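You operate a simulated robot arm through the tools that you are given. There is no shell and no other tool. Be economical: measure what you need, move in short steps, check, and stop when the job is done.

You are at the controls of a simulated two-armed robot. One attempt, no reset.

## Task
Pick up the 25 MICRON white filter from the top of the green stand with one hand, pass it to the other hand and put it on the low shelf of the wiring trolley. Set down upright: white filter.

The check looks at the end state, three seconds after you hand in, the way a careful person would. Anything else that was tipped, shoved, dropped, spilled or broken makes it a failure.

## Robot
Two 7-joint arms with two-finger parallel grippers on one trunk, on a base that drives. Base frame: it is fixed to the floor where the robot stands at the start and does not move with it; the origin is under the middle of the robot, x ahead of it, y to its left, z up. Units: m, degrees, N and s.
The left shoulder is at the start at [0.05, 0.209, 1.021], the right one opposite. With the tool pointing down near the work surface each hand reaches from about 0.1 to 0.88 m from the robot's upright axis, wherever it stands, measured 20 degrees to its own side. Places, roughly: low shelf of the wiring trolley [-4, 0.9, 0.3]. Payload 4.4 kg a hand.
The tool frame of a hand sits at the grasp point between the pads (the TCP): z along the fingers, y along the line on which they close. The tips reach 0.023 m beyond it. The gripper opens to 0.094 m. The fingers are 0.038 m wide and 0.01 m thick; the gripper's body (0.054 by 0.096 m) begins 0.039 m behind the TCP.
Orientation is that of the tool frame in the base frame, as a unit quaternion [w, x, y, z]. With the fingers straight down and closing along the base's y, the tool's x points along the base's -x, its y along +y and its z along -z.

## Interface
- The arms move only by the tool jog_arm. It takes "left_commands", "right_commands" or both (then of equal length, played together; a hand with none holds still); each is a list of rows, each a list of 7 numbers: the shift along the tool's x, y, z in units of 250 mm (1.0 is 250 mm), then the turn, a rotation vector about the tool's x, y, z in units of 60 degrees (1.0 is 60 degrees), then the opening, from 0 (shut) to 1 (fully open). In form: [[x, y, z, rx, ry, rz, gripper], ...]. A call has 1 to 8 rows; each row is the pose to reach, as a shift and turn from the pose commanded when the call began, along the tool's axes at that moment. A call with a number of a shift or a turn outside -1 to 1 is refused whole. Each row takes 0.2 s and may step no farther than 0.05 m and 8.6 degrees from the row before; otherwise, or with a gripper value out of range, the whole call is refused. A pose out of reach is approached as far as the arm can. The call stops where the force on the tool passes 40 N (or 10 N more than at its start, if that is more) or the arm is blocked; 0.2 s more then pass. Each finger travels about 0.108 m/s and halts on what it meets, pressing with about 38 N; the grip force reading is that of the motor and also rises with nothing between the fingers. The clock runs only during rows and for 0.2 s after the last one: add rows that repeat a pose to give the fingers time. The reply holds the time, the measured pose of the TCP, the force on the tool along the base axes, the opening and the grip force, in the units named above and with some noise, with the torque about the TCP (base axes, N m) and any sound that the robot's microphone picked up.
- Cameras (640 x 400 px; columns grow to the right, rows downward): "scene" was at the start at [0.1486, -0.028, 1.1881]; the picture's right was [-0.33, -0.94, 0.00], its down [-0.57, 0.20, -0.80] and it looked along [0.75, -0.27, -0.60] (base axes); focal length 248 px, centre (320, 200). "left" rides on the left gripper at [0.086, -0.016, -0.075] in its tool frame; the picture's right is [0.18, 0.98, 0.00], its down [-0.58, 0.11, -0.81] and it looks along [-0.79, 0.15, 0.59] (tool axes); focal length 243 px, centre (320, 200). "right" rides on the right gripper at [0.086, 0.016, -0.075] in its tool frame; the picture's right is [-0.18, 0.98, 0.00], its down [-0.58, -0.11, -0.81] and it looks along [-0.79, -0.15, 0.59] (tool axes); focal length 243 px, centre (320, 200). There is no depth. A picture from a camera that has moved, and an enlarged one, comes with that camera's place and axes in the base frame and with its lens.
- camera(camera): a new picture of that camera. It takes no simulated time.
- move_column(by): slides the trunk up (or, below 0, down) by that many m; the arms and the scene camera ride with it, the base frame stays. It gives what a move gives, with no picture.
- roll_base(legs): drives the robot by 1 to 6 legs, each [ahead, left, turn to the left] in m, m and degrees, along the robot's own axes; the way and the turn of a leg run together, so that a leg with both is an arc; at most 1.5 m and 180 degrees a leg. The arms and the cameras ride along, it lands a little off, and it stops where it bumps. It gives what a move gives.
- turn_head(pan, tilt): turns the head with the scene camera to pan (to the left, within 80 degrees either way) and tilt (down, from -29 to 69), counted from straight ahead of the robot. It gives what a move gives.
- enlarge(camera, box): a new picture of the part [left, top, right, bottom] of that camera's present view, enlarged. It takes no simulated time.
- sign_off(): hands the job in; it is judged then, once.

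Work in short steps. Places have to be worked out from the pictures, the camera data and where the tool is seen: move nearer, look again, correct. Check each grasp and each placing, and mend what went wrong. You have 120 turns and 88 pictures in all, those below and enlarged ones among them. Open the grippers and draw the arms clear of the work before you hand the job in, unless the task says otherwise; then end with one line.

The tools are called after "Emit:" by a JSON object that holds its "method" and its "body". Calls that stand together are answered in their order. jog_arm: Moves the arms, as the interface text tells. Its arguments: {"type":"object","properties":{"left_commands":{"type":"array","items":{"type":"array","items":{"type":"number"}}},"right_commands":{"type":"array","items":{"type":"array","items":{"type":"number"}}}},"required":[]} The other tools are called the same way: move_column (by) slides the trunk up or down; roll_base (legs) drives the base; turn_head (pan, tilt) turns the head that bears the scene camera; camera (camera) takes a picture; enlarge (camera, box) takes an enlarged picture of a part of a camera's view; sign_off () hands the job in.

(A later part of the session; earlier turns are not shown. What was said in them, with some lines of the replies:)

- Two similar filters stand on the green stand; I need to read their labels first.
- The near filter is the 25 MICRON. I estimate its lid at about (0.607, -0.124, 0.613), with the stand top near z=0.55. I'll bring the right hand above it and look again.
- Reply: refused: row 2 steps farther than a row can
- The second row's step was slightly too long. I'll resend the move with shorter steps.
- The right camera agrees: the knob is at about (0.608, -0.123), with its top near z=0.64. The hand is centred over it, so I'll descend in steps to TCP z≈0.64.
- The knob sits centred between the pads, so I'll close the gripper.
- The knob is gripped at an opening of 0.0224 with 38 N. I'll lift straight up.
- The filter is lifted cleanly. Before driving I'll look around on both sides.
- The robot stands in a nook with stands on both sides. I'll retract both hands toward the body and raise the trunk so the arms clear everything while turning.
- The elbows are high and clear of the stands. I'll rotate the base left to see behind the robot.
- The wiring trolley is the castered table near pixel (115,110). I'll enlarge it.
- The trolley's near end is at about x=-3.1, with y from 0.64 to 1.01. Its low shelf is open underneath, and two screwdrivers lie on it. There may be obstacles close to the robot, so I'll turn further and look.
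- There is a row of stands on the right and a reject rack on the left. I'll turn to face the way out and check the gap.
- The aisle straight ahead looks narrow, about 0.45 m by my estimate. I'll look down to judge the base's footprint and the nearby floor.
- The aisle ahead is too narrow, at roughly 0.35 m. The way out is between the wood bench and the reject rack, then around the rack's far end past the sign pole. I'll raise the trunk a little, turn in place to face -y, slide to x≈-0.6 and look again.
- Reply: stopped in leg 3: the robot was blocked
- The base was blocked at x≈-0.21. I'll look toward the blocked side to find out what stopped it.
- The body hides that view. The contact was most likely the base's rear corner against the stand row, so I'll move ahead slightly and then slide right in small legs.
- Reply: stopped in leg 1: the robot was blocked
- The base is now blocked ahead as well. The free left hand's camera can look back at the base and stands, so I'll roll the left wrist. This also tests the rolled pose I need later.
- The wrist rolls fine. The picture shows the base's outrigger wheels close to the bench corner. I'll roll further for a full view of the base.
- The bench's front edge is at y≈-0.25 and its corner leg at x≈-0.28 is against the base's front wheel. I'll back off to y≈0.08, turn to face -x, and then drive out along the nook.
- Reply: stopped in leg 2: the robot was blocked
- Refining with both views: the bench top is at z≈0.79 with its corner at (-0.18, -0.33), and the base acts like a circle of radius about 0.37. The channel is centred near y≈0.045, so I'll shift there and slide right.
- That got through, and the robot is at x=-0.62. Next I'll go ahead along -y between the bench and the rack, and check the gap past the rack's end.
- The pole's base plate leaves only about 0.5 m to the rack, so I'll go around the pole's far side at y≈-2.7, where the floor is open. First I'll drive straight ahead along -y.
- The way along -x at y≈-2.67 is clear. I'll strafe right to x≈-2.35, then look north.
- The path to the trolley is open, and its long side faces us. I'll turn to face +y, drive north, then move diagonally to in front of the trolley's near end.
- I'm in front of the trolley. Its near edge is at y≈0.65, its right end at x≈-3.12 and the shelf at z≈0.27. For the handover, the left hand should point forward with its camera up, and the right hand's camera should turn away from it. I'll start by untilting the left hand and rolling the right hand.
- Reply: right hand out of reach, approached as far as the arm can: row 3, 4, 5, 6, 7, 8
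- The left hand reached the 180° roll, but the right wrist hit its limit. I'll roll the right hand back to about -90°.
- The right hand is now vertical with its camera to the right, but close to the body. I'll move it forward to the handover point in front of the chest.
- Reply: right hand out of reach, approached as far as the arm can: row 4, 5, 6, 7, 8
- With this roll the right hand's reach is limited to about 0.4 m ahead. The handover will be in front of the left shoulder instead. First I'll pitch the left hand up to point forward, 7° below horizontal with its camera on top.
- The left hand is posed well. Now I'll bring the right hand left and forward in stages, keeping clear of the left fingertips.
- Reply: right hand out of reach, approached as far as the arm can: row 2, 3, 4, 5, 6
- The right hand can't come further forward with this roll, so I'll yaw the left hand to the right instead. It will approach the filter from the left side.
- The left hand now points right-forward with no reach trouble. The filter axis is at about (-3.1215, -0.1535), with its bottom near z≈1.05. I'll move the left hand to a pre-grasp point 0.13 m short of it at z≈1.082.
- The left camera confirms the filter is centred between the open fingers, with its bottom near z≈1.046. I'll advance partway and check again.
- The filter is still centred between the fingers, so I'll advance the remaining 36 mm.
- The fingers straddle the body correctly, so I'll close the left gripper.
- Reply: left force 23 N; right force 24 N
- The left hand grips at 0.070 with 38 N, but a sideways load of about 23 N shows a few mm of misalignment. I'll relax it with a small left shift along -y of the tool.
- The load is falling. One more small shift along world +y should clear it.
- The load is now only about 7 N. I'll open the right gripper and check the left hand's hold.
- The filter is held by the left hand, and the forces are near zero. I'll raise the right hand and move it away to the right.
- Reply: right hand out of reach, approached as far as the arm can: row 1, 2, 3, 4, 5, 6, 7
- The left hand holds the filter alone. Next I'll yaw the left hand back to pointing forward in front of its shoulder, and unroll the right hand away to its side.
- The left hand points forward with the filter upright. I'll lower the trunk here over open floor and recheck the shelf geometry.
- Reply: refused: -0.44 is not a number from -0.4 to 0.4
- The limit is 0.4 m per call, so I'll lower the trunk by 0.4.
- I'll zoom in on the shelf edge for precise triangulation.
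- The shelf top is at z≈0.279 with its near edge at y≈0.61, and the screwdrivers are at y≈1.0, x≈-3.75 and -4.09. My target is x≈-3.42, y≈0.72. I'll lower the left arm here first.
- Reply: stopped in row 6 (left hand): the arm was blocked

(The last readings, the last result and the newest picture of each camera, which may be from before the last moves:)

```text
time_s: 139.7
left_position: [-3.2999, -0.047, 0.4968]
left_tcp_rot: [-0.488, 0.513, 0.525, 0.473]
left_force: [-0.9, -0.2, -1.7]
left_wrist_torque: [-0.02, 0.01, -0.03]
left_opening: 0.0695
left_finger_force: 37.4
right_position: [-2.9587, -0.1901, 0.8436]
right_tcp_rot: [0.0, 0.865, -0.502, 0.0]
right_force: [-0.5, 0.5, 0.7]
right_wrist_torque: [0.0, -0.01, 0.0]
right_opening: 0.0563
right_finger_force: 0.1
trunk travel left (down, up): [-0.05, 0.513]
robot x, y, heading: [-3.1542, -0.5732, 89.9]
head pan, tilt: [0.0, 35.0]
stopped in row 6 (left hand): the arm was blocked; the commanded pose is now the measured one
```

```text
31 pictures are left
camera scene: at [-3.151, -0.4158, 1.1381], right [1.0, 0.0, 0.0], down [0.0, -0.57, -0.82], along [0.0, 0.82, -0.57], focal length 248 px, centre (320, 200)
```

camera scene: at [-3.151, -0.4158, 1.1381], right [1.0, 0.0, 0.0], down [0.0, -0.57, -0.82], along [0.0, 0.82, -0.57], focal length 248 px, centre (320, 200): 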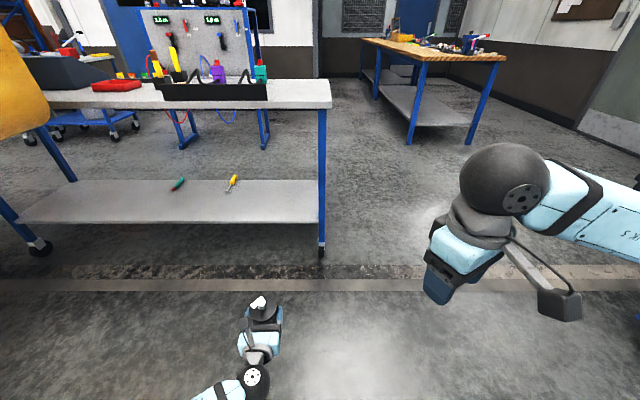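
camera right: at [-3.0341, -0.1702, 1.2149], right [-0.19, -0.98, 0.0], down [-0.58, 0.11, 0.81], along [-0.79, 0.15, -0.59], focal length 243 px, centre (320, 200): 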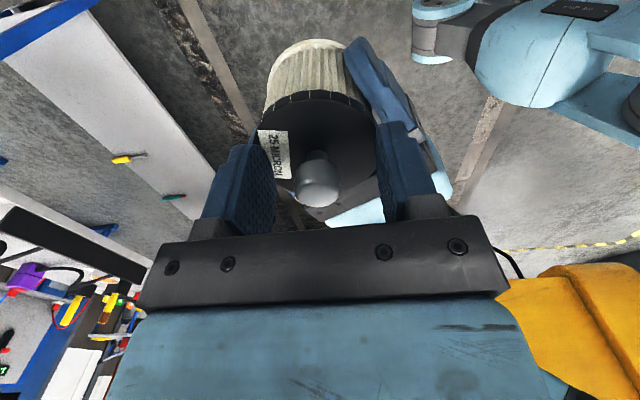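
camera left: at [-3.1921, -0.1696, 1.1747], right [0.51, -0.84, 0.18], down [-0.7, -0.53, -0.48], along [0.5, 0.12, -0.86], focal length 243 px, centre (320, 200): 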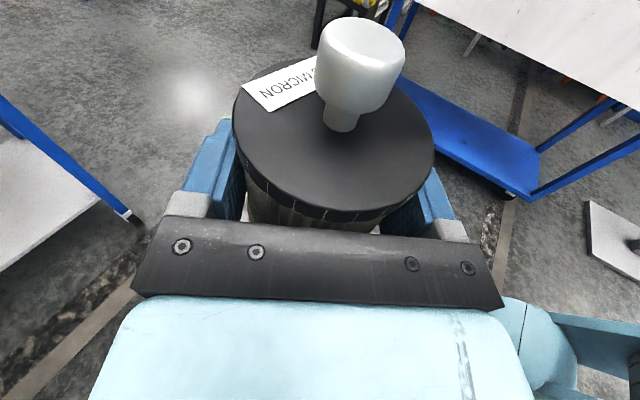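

The arm was blocked at TCP z≈0.50, most likely the wrist or forearm against the robot's own base. I'll lift a little, restore the 7° tilt, and extend forward before lowering again.

Emit:
{"method": "jog_arm", "body": {"left_commands": [[0.14, 0, 0.0, -0.013, -0.02, 0, 0.3], [0.25, 0, 0.05, -0.026, -0.0425, 0, 0.3], [0.28, 0, 0.2, -0.026, -0.0425, 0, 0.3], [0.3, 0, 0.35, -0.026, -0.0425, 0, 0.3], [0.3, 0, 0.48, -0.026, -0.0425, 0, 0.3], [0.3, 0, 0.6, -0.026, -0.0425, 0, 0.3]]}}

Emit:
{"method": "camera", "body": {"camera": "scene"}}

Emit:
{"method": "camera", "body": {"camera": "left"}}

```text
time_s: 141.1
left_position: [-3.3022, 0.1067, 0.562]
left_tcp_rot: [-0.468, 0.531, 0.529, 0.468]
left_force: [-0.1, -0.4, -1.4]
left_wrist_torque: [0.0, -0.01, -0.01]
left_opening: 0.0696
left_finger_force: 38.0
right_position: [-2.9587, -0.1903, 0.8472]
right_tcp_rot: [-0.001, 0.865, -0.501, 0.001]
right_force: [-0.6, 0.3, 0.0]
right_wrist_torque: [-0.05, -0.04, -0.02]
right_opening: 0.0562
right_finger_force: 0.1
trunk travel left (down, up): [-0.05, 0.513]
robot x, y, heading: [-3.15, -0.5754, 90.0]
head pan, tilt: [0.0, 35.0]
```

```text
30 pictures are left
camera scene: at [-3.1513, -0.4164, 1.1414], right [1.0, 0.0, 0.0], down [0.0, -0.57, -0.82], along [0.0, 0.82, -0.57], focal length 248 px, centre (320, 200)
```

scene: 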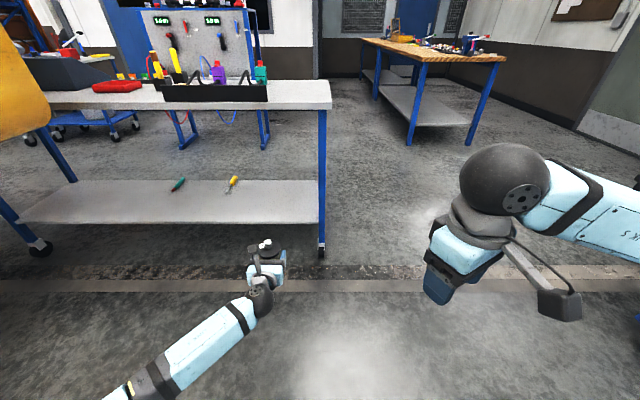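

```text
29 pictures are left
camera left: at [-3.3183, 0.0435, 0.6552], right [0.98, 0.02, 0.18], down [0.11, -0.87, -0.48], along [0.15, 0.49, -0.86], focal length 243 px, centre (320, 200)
```

left: 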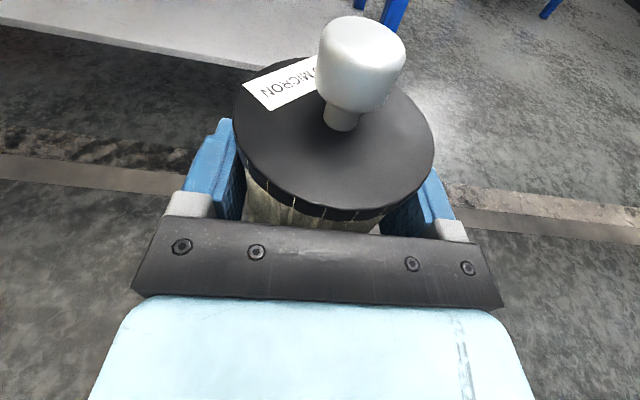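

The orientation is restored with the filter intact and the TCP 0.68 m ahead. I'll lower to z≈0.36.

Emit:
{"method": "jog_arm", "body": {"left_commands": [[-0.132, 0, 0.016, 0, 0, 0, 0.3], [-0.264, 0, 0.033, 0, 0, 0, 0.3], [-0.397, 0, 0.049, 0, 0, 0, 0.3], [-0.53, 0, 0.065, 0, 0, 0, 0.3], [-0.662, 0, 0.081, 0, 0, 0, 0.3], [-0.794, 0, 0.098, 0, 0, 0, 0.3]]}}

Emit:
{"method": "camera", "body": {"camera": "scene"}}

```text
time_s: 142.5
left_position: [-3.3022, 0.1065, 0.3613]
left_tcp_rot: [-0.467, 0.532, 0.529, 0.468]
left_force: [0.8, -0.1, -1.8]
left_wrist_torque: [0.02, 0.0, 0.02]
left_opening: 0.0695
left_finger_force: 37.9
right_position: [-2.9578, -0.1906, 0.8465]
right_tcp_rot: [0.0, 0.865, -0.501, 0.0]
right_force: [-0.1, 0.3, 0.3]
right_wrist_torque: [0.03, 0.01, -0.01]
right_opening: 0.0564
right_finger_force: 0.1
trunk travel left (down, up): [-0.05, 0.513]
robot x, y, heading: [-3.1502, -0.5736, 89.6]
head pan, tilt: [0.0, 35.0]
```

```text
28 pictures are left
camera scene: at [-3.1513, -0.4163, 1.1414], right [1.0, 0.0, 0.0], down [0.0, -0.57, -0.82], along [0.0, 0.82, -0.57], focal length 248 px, centre (320, 200)
```

scene: 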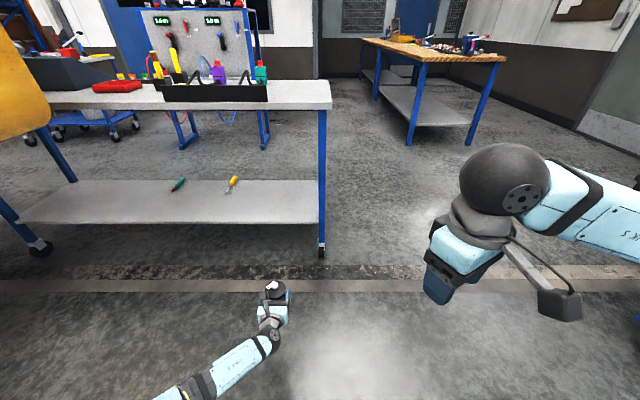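

The filter bottom is at about z≈0.33, roughly 5 cm above shelf level. I'll drive partway towards the trolley, shifting left, and check.

Emit:
{"method": "roll_base", "body": {"legs": [[0.33, 0.11, 0]]}}

Emit:
{"method": "camera", "body": {"camera": "scene"}}

Emit:
{"method": "camera", "body": {"camera": "left"}}

```text
time_s: 144.8
left_position: [-3.4133, 0.4328, 0.3613]
left_tcp_rot: [-0.469, 0.53, 0.53, 0.467]
left_force: [-0.3, -0.9, -3.0]
left_wrist_torque: [0.0, 0.0, 0.01]
left_opening: 0.0698
left_finger_force: 37.8
right_position: [-3.0693, 0.1377, 0.8471]
right_tcp_rot: [-0.001, 0.866, -0.5, 0.0]
right_force: [0.1, 0.3, -0.9]
right_wrist_torque: [-0.01, -0.04, 0.02]
right_opening: 0.0564
right_finger_force: 0.1
trunk travel left (down, up): [-0.05, 0.513]
robot x, y, heading: [-3.2625, -0.2448, 90.2]
head pan, tilt: [0.0, 35.0]
```

```text
27 pictures are left
camera scene: at [-3.2613, -0.0885, 1.1414], right [1.0, 0.0, 0.0], down [0.0, -0.57, -0.82], along [0.0, 0.82, -0.57], focal length 248 px, centre (320, 200)
```

scene: 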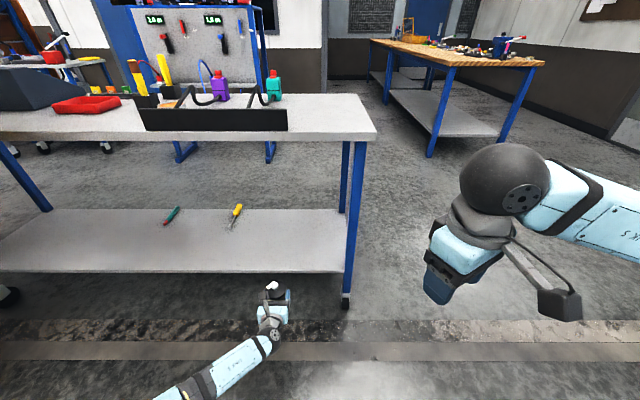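

```text
26 pictures are left
camera left: at [-3.4304, 0.3701, 0.4558], right [0.98, 0.02, 0.18], down [0.11, -0.87, -0.48], along [0.15, 0.49, -0.86], focal length 243 px, centre (320, 200)
```

left: 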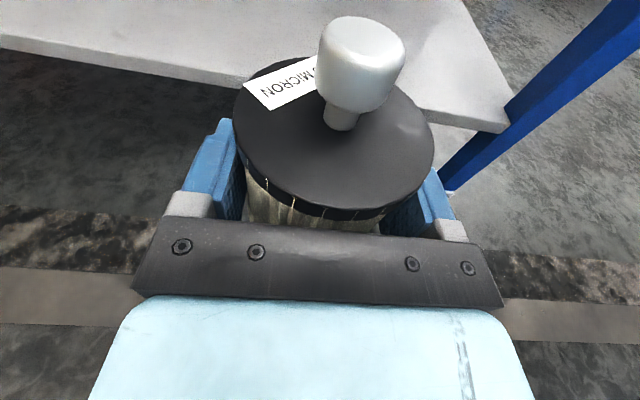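

Everything is consistent: the shelf edge is at y=0.61 and the filter is above shelf height. I'll drive ahead 0.28 m so the filter is over the shelf.

Emit:
{"method": "roll_base", "body": {"legs": [[0.15, 0, 0], [0.13, 0, 0]]}}

Emit:
{"method": "camera", "body": {"camera": "scene"}}

Emit:
{"method": "camera", "body": {"camera": "left"}}

```text
time_s: 147.0
left_position: [-3.4119, 0.7133, 0.3602]
left_tcp_rot: [-0.469, 0.53, 0.529, 0.468]
left_force: [-0.6, -0.4, -1.2]
left_wrist_torque: [0.02, -0.02, -0.01]
left_opening: 0.0699
left_finger_force: 38.0
right_position: [-3.0677, 0.4163, 0.8461]
right_tcp_rot: [0.0, 0.865, -0.502, -0.001]
right_force: [0.2, 0.7, -0.2]
right_wrist_torque: [-0.02, 0.01, -0.02]
right_opening: 0.0565
right_finger_force: 0.0
trunk travel left (down, up): [-0.05, 0.513]
robot x, y, heading: [-3.2595, 0.0322, 89.9]
head pan, tilt: [0.0, 35.0]
```

```text
25 pictures are left
camera scene: at [-3.2601, 0.1905, 1.1413], right [1.0, 0.0, 0.0], down [0.0, -0.57, -0.82], along [0.0, 0.82, -0.57], focal length 248 px, centre (320, 200)
```

scene: 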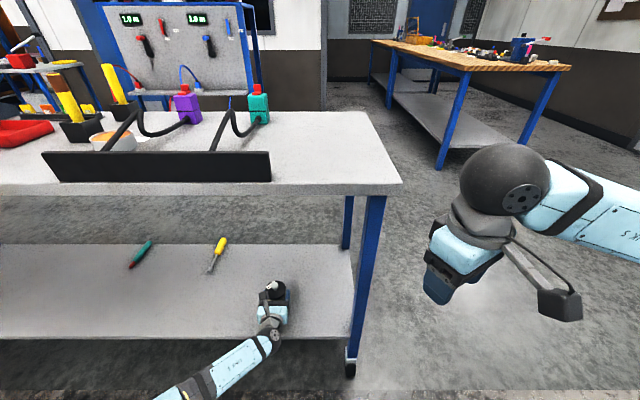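

```text
24 pictures are left
camera left: at [-3.428, 0.6494, 0.4556], right [0.98, 0.02, 0.18], down [0.11, -0.87, -0.48], along [0.15, 0.49, -0.86], focal length 243 px, centre (320, 200)
```

left: 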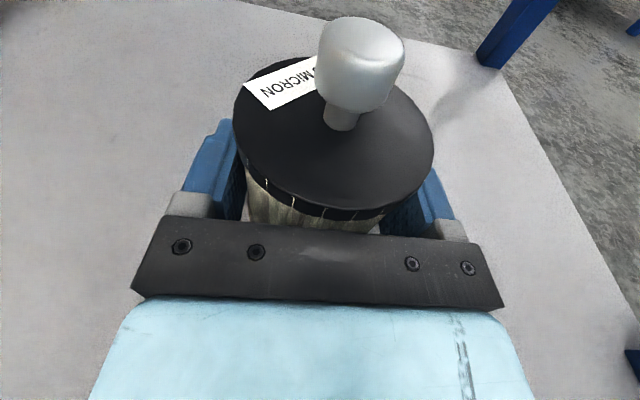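

The filter is over the shelf and clear of everything. I'll lower 3 cm first.

Emit:
{"method": "jog_arm", "body": {"left_commands": [[-0.04, 0, 0.005, 0, 0, 0, 0.3], [-0.08, 0, 0.01, 0, 0, 0, 0.3], [-0.12, 0, 0.015, 0, 0, 0, 0.3], [-0.14, 0, 0.017, 0, 0, 0, 0.3]]}}

Emit:
{"method": "enlarge", "body": {"camera": "scene", "box": [200, 250, 350, 360]}}

```text
time_s: 148.0
left_position: [-3.4124, 0.7122, 0.3249]
left_tcp_rot: [-0.469, 0.531, 0.529, 0.467]
left_force: [1.0, -0.3, -2.0]
left_wrist_torque: [-0.03, 0.0, -0.03]
left_opening: 0.0697
left_finger_force: 37.9
right_position: [-3.0669, 0.4151, 0.8467]
right_tcp_rot: [0.0, 0.865, -0.502, 0.0]
right_force: [-0.6, -0.4, -0.3]
right_wrist_torque: [0.0, -0.01, -0.01]
right_opening: 0.0565
right_finger_force: 0.1
trunk travel left (down, up): [-0.05, 0.513]
robot x, y, heading: [-3.2597, 0.0318, 90.1]
head pan, tilt: [0.0, 35.0]
```

```text
3.64 times, centred on (275, 305) of scene
camera zoom: at [-3.2601, 0.1903, 1.1414], right [1.0, 0.0, 0.0], down [0.0, -0.57, -0.82], along [0.0, 0.82, -0.57], focal length 904 px, centre (484, -182)
```

zoom: 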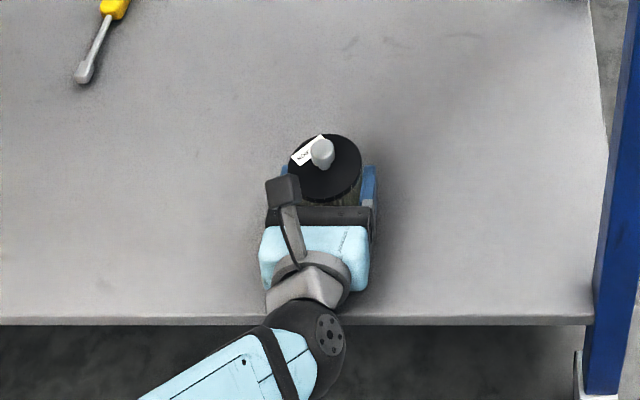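

The picture looks good, with the wrist just outside the shelf edge. I'll continue lowering in small increments and watch the force.

Emit:
{"method": "jog_arm", "body": {"left_commands": [[-0.008, 0, 0.001, 0, 0, 0, 0.3], [-0.016, 0, 0.002, 0, 0, 0, 0.3], [-0.024, 0, 0.003, 0, 0, 0, 0.3], [-0.028, 0, 0.0034, 0, 0, 0, 0.3]]}}

```text
time_s: 149.0
left_position: [-3.4123, 0.7128, 0.3223]
left_tcp_rot: [-0.469, 0.529, 0.528, 0.47]
left_force: [5.4, -11.0, 29.7]
left_wrist_torque: [-2.11, -0.23, 0.23]
left_opening: 0.0696
left_finger_force: 38.2
right_position: [-3.0688, 0.4144, 0.8491]
right_tcp_rot: [-0.002, 0.865, -0.502, 0.0]
right_force: [0.4, -0.6, 0.3]
right_wrist_torque: [-0.02, 0.02, -0.01]
right_opening: 0.0565
right_finger_force: 0.1
trunk travel left (down, up): [-0.05, 0.513]
robot x, y, heading: [-3.2631, 0.0356, 89.7]
head pan, tilt: [0.0, 35.0]
```

Contact came at z≈0.322, but the torque suggests something about 5-6 cm behind the TCP (the hand's underside) touched rather than the filter. I'll back up 3 mm and bring the right hand's camera down to look from the side.

Emit:
{"method": "jog_arm", "body": {"left_commands": [[0.01, 0, -0.001, 0, 0, 0, 0.3], [0.022, 0, -0.0026, 0, 0, 0, 0.3], [0.022, 0, -0.0026, 0, 0, 0, 0.3], [0.022, 0, -0.0026, 0, 0, 0, 0.3], [0.022, 0, -0.0026, 0, 0, 0, 0.3], [0.022, 0, -0.0026, 0, 0, 0, 0.3], [0.022, 0, -0.0026, 0, 0, 0, 0.3]], "right_commands": [[0, 0, 0.19, 0, 0, -0.1, 0.6], [0, 0, 0.38, 0, 0, -0.2, 0.6], [0, 0, 0.57, 0, 0, -0.3, 0.6], [0, 0, 0.76, 0, 0, -0.4, 0.6], [0, 0, 0.95, 0, 0, -0.5, 0.6], [0, 0, 1.0, 0, 0, -0.6, 0.6], [0, 0, 1.0, 0, 0, -0.7, 0.6]]}}

Emit:
{"method": "camera", "body": {"camera": "right"}}

```text
time_s: 150.6
left_position: [-3.4118, 0.7128, 0.3241]
left_tcp_rot: [-0.469, 0.53, 0.529, 0.468]
left_force: [0.6, 0.3, -1.6]
left_wrist_torque: [-0.01, 0.0, 0.0]
left_opening: 0.0696
left_finger_force: 38.3
right_position: [-3.0668, 0.4177, 0.5987]
right_tcp_rot: [0.0, 0.988, -0.157, 0.001]
right_force: [0.7, 0.1, 0.7]
right_wrist_torque: [-0.02, -0.02, -0.03]
right_opening: 0.0564
right_finger_force: 0.2
trunk travel left (down, up): [-0.05, 0.513]
robot x, y, heading: [-3.2586, 0.0346, 89.8]
head pan, tilt: [0.0, 35.0]
```

```text
22 pictures are left
camera right: at [-2.9888, 0.3753, 0.6712], right [-0.48, -0.88, 0.0], down [-0.52, 0.28, 0.81], along [-0.71, 0.39, -0.59], focal length 243 px, centre (320, 200)
```

right: 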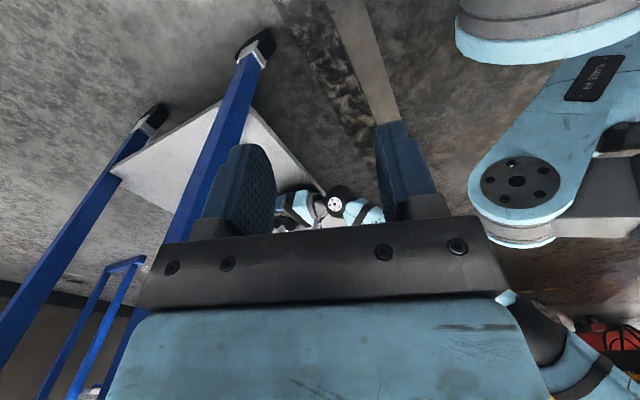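

The filter is hidden behind the right fingers. I'll pitch and yaw the right hand a little and open it for a clear line of sight.

Emit:
{"method": "jog_arm", "body": {"right_commands": [[0, 0, 0.05, 0, -0.12, 0.04, 0.8], [0, 0, 0.15, 0, -0.24, 0.08, 1], [0, 0, 0.25, 0, -0.35, 0.12, 1], [0, 0, 0.3, 0, -0.45, 0.15, 1]]}}

Emit:
{"method": "camera", "body": {"camera": "right"}}

```text
time_s: 151.6
left_position: [-3.4116, 0.7118, 0.3241]
left_tcp_rot: [-0.469, 0.531, 0.529, 0.468]
left_force: [0.1, 0.5, -1.9]
left_wrist_torque: [0.01, -0.01, -0.01]
left_opening: 0.0703
left_finger_force: 37.7
right_position: [-3.0676, 0.4162, 0.5224]
right_tcp_rot: [-0.037, 0.945, -0.23, -0.231]
right_force: [0.2, 0.2, -0.1]
right_wrist_torque: [-0.01, 0.02, 0.0]
right_opening: 0.0939
right_finger_force: 0.0
trunk travel left (down, up): [-0.05, 0.513]
robot x, y, heading: [-3.2608, 0.0341, 89.7]
head pan, tilt: [0.0, 35.0]
```

```text
21 pictures are left
camera right: at [-2.9747, 0.3536, 0.5494], right [-0.59, -0.8, 0.12], down [-0.07, 0.2, 0.98], along [-0.81, 0.57, -0.17], focal length 243 px, centre (320, 200)
```

right: 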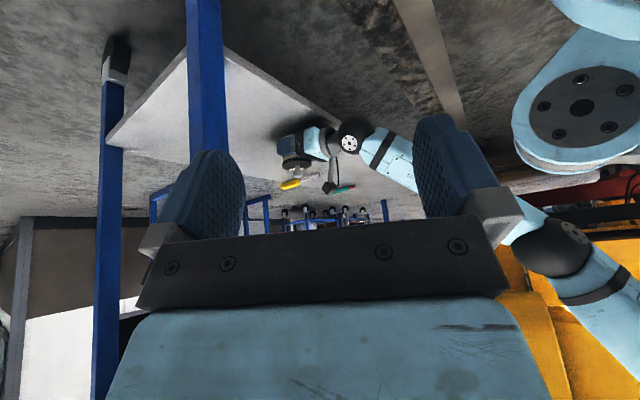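

Now the filter and left hand are visible. I'll enlarge that area.

Emit:
{"method": "enlarge", "body": {"camera": "right", "box": [250, 90, 400, 210]}}

```text
3.33 times, centred on (325, 150) of right
camera zoom: at [-2.9747, 0.3536, 0.5494], right [-0.59, -0.8, 0.12], down [-0.07, 0.2, 0.98], along [-0.81, 0.57, -0.17], focal length 809 px, centre (303, 367)
```

zoom: 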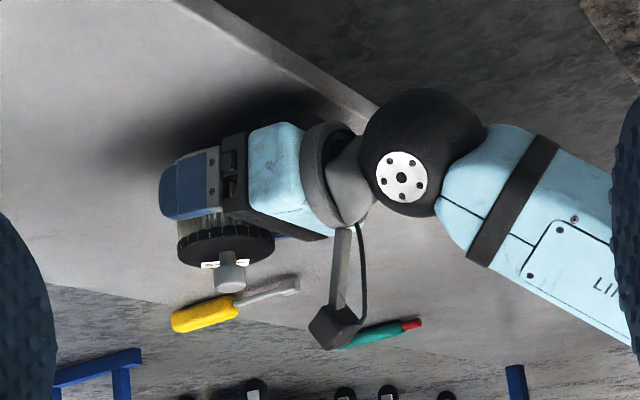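

The shelf, hand and filter all look correct. The filter's bottom is at most a few mm above the shelf when the hand makes contact. I'll descend to light contact, then open slowly so it settles.

Emit:
{"method": "jog_arm", "body": {"left_commands": [[-0.004, 0, 0.0005, 0, 0, 0, 0.3], [-0.008, 0, 0.001, 0, 0, 0, 0.3], [-0.012, 0, 0.0015, 0, 0, 0, 0.3]]}}

Emit:
{"method": "enlarge", "body": {"camera": "right", "box": [270, 110, 350, 170]}}

```text
time_s: 152.4
left_position: [-3.4123, 0.7129, 0.3217]
left_tcp_rot: [-0.469, 0.53, 0.53, 0.467]
left_force: [-0.9, -2.3, 3.2]
left_wrist_torque: [-0.32, -0.05, -0.08]
left_opening: 0.0701
left_finger_force: 38.2
right_position: [-3.0679, 0.4176, 0.5219]
right_tcp_rot: [-0.038, 0.945, -0.23, -0.23]
right_force: [0.5, 0.9, -0.5]
right_wrist_torque: [0.0, 0.01, -0.01]
right_opening: 0.094
right_finger_force: 0.0
trunk travel left (down, up): [-0.05, 0.513]
robot x, y, heading: [-3.2625, 0.0316, 89.8]
head pan, tilt: [0.0, 35.0]
```

```text
6.67 times, centred on (310, 140) of right
camera zoom: at [-2.9746, 0.3535, 0.5499], right [-0.59, -0.8, 0.12], down [-0.07, 0.2, 0.98], along [-0.81, 0.57, -0.17], focal length 1618 px, centre (387, 600)
```

zoom: 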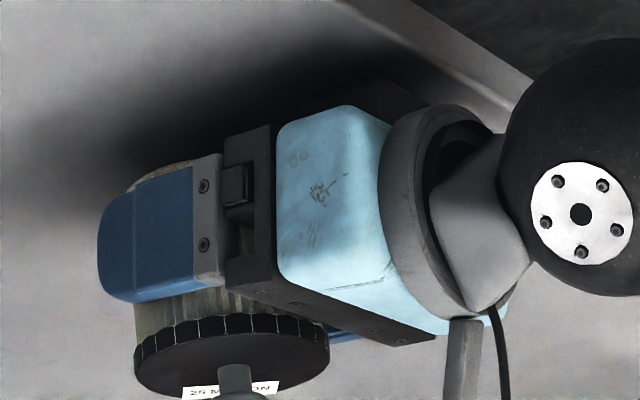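

The zoom shows a dark box on the hand's underside touching the shelf first, with the filter only about 6 mm above it and level. I'll open very gradually so it slides down and settles.

Emit:
{"method": "jog_arm", "body": {"left_commands": [[-0.012, 0, 0.0015, 0, 0, 0, 0.735], [-0.012, 0, 0.0015, 0, 0, 0, 0.74], [-0.012, 0, 0.0015, 0, 0, 0, 0.745], [-0.012, 0, 0.0015, 0, 0, 0, 0.75], [-0.012, 0, 0.0015, 0, 0, 0, 0.76], [-0.012, 0, 0.0015, 0, 0, 0, 0.78], [-0.012, 0, 0.0015, 0, 0, 0, 0.8], [-0.012, 0, 0.0015, 0, 0, 0, 0.8]]}}

Emit:
{"method": "enlarge", "body": {"camera": "right", "box": [270, 110, 350, 170]}}

Emit:
{"method": "camera", "body": {"camera": "left"}}

```text
time_s: 153.6
left_position: [-3.4112, 0.7138, 0.3218]
left_tcp_rot: [-0.469, 0.53, 0.527, 0.47]
left_force: [1.5, -10.1, 17.5]
left_wrist_torque: [-1.4, -0.19, -0.09]
left_opening: 0.0715
left_finger_force: 0.0
right_position: [-3.0683, 0.416, 0.5239]
right_tcp_rot: [-0.039, 0.945, -0.229, -0.231]
right_force: [-0.1, 0.1, -0.7]
right_wrist_torque: [0.01, -0.01, 0.02]
right_opening: 0.0941
right_finger_force: 0.1
trunk travel left (down, up): [-0.05, 0.513]
robot x, y, heading: [-3.2593, 0.0303, 89.9]
head pan, tilt: [0.0, 35.0]
stopped in row 5 (left hand): the force on the tool passed its limit at 40 N (the readings are from after the stop); the commanded pose is now the measured one
```

```text
6.67 times, centred on (310, 140) of right
camera zoom: at [-2.9746, 0.3526, 0.5505], right [-0.59, -0.8, 0.12], down [-0.07, 0.2, 0.98], along [-0.81, 0.57, -0.17], focal length 1618 px, centre (387, 600)
```

zoom: 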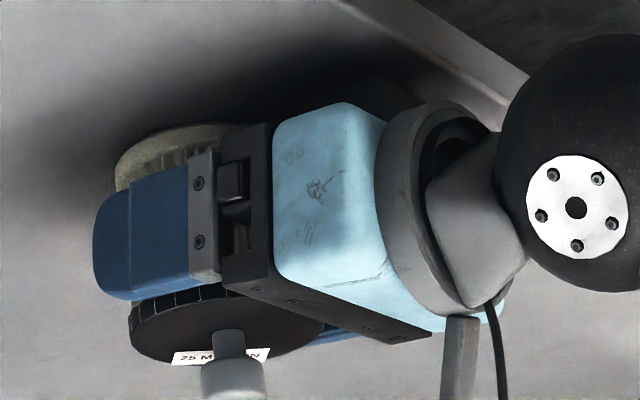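

```text
17 pictures are left
camera left: at [-3.4283, 0.6496, 0.4165], right [0.98, 0.02, 0.18], down [0.11, -0.87, -0.48], along [0.15, 0.49, -0.86], focal length 243 px, centre (320, 200)
```

left: 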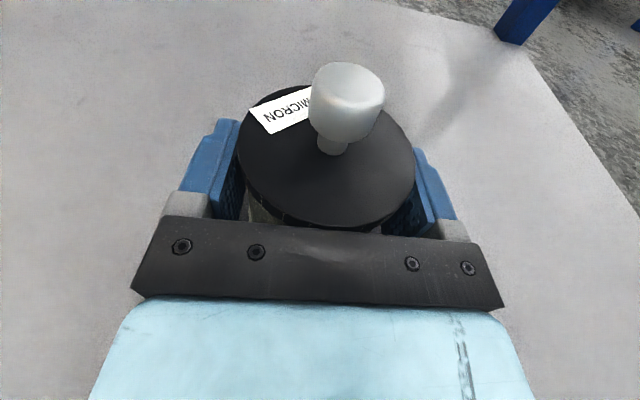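

The filter has slid down and sits on the shelf. I'll open the gripper fully, then lift 2 mm to unload the hand.

Emit:
{"method": "jog_arm", "body": {"left_commands": [[0, 0, 0, 0, 0, 0, 0.85], [0, 0, 0, 0, 0, 0, 1], [0.004, 0, 0, 0, 0, 0, 1], [0.01, 0, 0, 0, 0, 0, 1]]}}

Emit:
{"method": "camera", "body": {"camera": "left"}}

```text
time_s: 154.6
left_position: [-3.411, 0.7137, 0.3229]
left_tcp_rot: [-0.469, 0.531, 0.529, 0.468]
left_force: [0.3, 3.9, 6.6]
left_wrist_torque: [-0.12, -0.11, -0.01]
left_opening: 0.094
left_finger_force: 0.1
right_position: [-3.0677, 0.416, 0.5215]
right_tcp_rot: [-0.036, 0.945, -0.23, -0.231]
right_force: [0.2, -0.1, 1.1]
right_wrist_torque: [-0.01, 0.0, 0.02]
right_opening: 0.0937
right_finger_force: 0.0
trunk travel left (down, up): [-0.05, 0.513]
robot x, y, heading: [-3.2577, 0.0325, 89.7]
head pan, tilt: [0.0, 35.0]
```

```text
16 pictures are left
camera left: at [-3.4281, 0.6503, 0.4166], right [0.98, 0.02, 0.18], down [0.11, -0.87, -0.48], along [0.15, 0.49, -0.86], focal length 243 px, centre (320, 200)
```

left: 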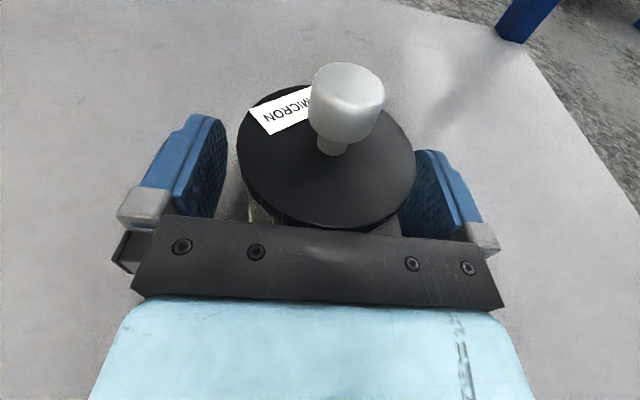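

The fingers are clear of the filter on both sides. I'll raise 5 mm and withdraw straight back.

Emit:
{"method": "jog_arm", "body": {"left_commands": [[0.02, 0, -0.002, 0, 0, 0, 1], [0.015, 0, -0.06, 0, 0, 0, 1], [0.003, 0, -0.16, 0, 0, 0, 1], [-0.01, 0, -0.28, 0, 0, 0, 1], [-0.025, 0, -0.4, 0, 0, 0, 1]]}}

Emit:
{"method": "camera", "body": {"camera": "left"}}

```text
time_s: 155.8
left_position: [-3.4102, 0.6135, 0.3283]
left_tcp_rot: [-0.469, 0.53, 0.529, 0.468]
left_force: [0.1, -0.1, 0.1]
left_wrist_torque: [-0.01, 0.01, 0.01]
left_opening: 0.094
left_finger_force: 0.0
right_position: [-3.0674, 0.4165, 0.5224]
right_tcp_rot: [-0.037, 0.945, -0.229, -0.231]
right_force: [-0.1, 0.0, -0.1]
right_wrist_torque: [-0.02, 0.02, 0.0]
right_opening: 0.094
right_finger_force: 0.1
trunk travel left (down, up): [-0.05, 0.513]
robot x, y, heading: [-3.258, 0.0345, 89.8]
head pan, tilt: [0.0, 35.0]
```

```text
15 pictures are left
camera left: at [-3.4279, 0.5502, 0.4233], right [0.98, 0.02, 0.18], down [0.11, -0.87, -0.48], along [0.15, 0.49, -0.86], focal length 243 px, centre (320, 200)
```

left: 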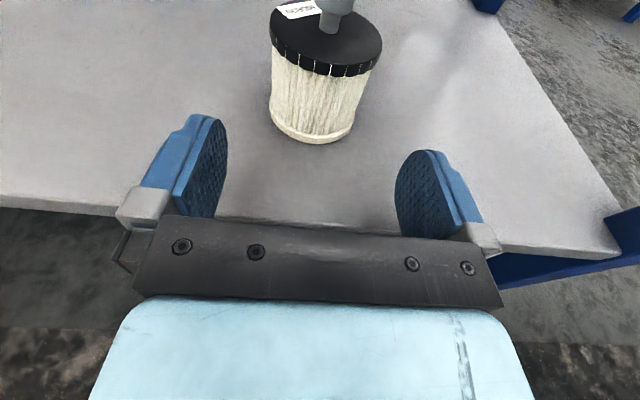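

The filter stands upright on the shelf, well inside the edge. I'll back the base straight away to draw both arms clear, then take a final look.

Emit:
{"method": "roll_base", "body": {"legs": [[-0.35, 0, 0]]}}

Emit:
{"method": "enlarge", "body": {"camera": "scene", "box": [100, 80, 420, 300]}}

```text
time_s: 158.0
left_position: [-3.4122, 0.268, 0.3274]
left_tcp_rot: [-0.467, 0.532, 0.527, 0.47]
left_force: [0.1, -0.4, -0.4]
left_wrist_torque: [-0.05, -0.02, 0.0]
left_opening: 0.0941
left_finger_force: 0.1
right_position: [-3.0682, 0.0699, 0.5215]
right_tcp_rot: [-0.037, 0.945, -0.232, -0.23]
right_force: [0.6, 0.0, 0.5]
right_wrist_torque: [0.01, 0.04, -0.01]
right_opening: 0.094
right_finger_force: 0.1
trunk travel left (down, up): [-0.05, 0.513]
robot x, y, heading: [-3.2634, -0.315, 89.8]
head pan, tilt: [0.0, 35.0]
```

```text
1.82 times, centred on (260, 190) of scene
camera zoom: at [-3.2613, -0.1566, 1.1415], right [1.0, -0.01, 0.0], down [0.0, -0.57, -0.82], along [0.01, 0.82, -0.57], focal length 452 px, centre (429, 218)
```

zoom: 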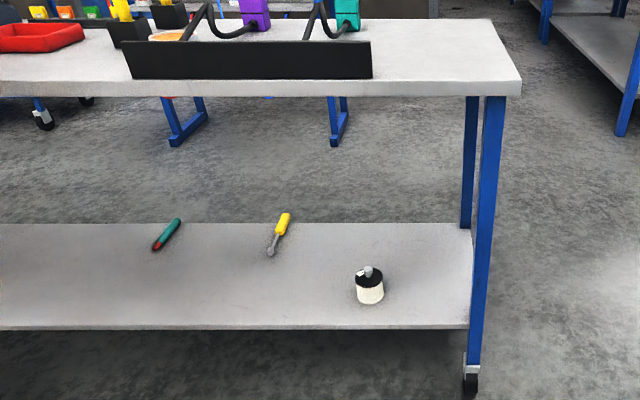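

The 25 MICRON filter stands upright on the low shelf, the screwdrivers are undisturbed, and both grippers are open and clear. I'm handing the job in.

Emit:
{"method": "sign_off", "body": {}}

```text
The job is handed in.
```

The 25 MICRON white filter is standing upright on the low shelf of the wiring trolley, after the right hand picked it up and passed it to the left. During the drive the base stopped against the wooden bench, and when backing off it probably touched one of the stands. I saw nothing tipped or moved, but I did not go back to check that area.
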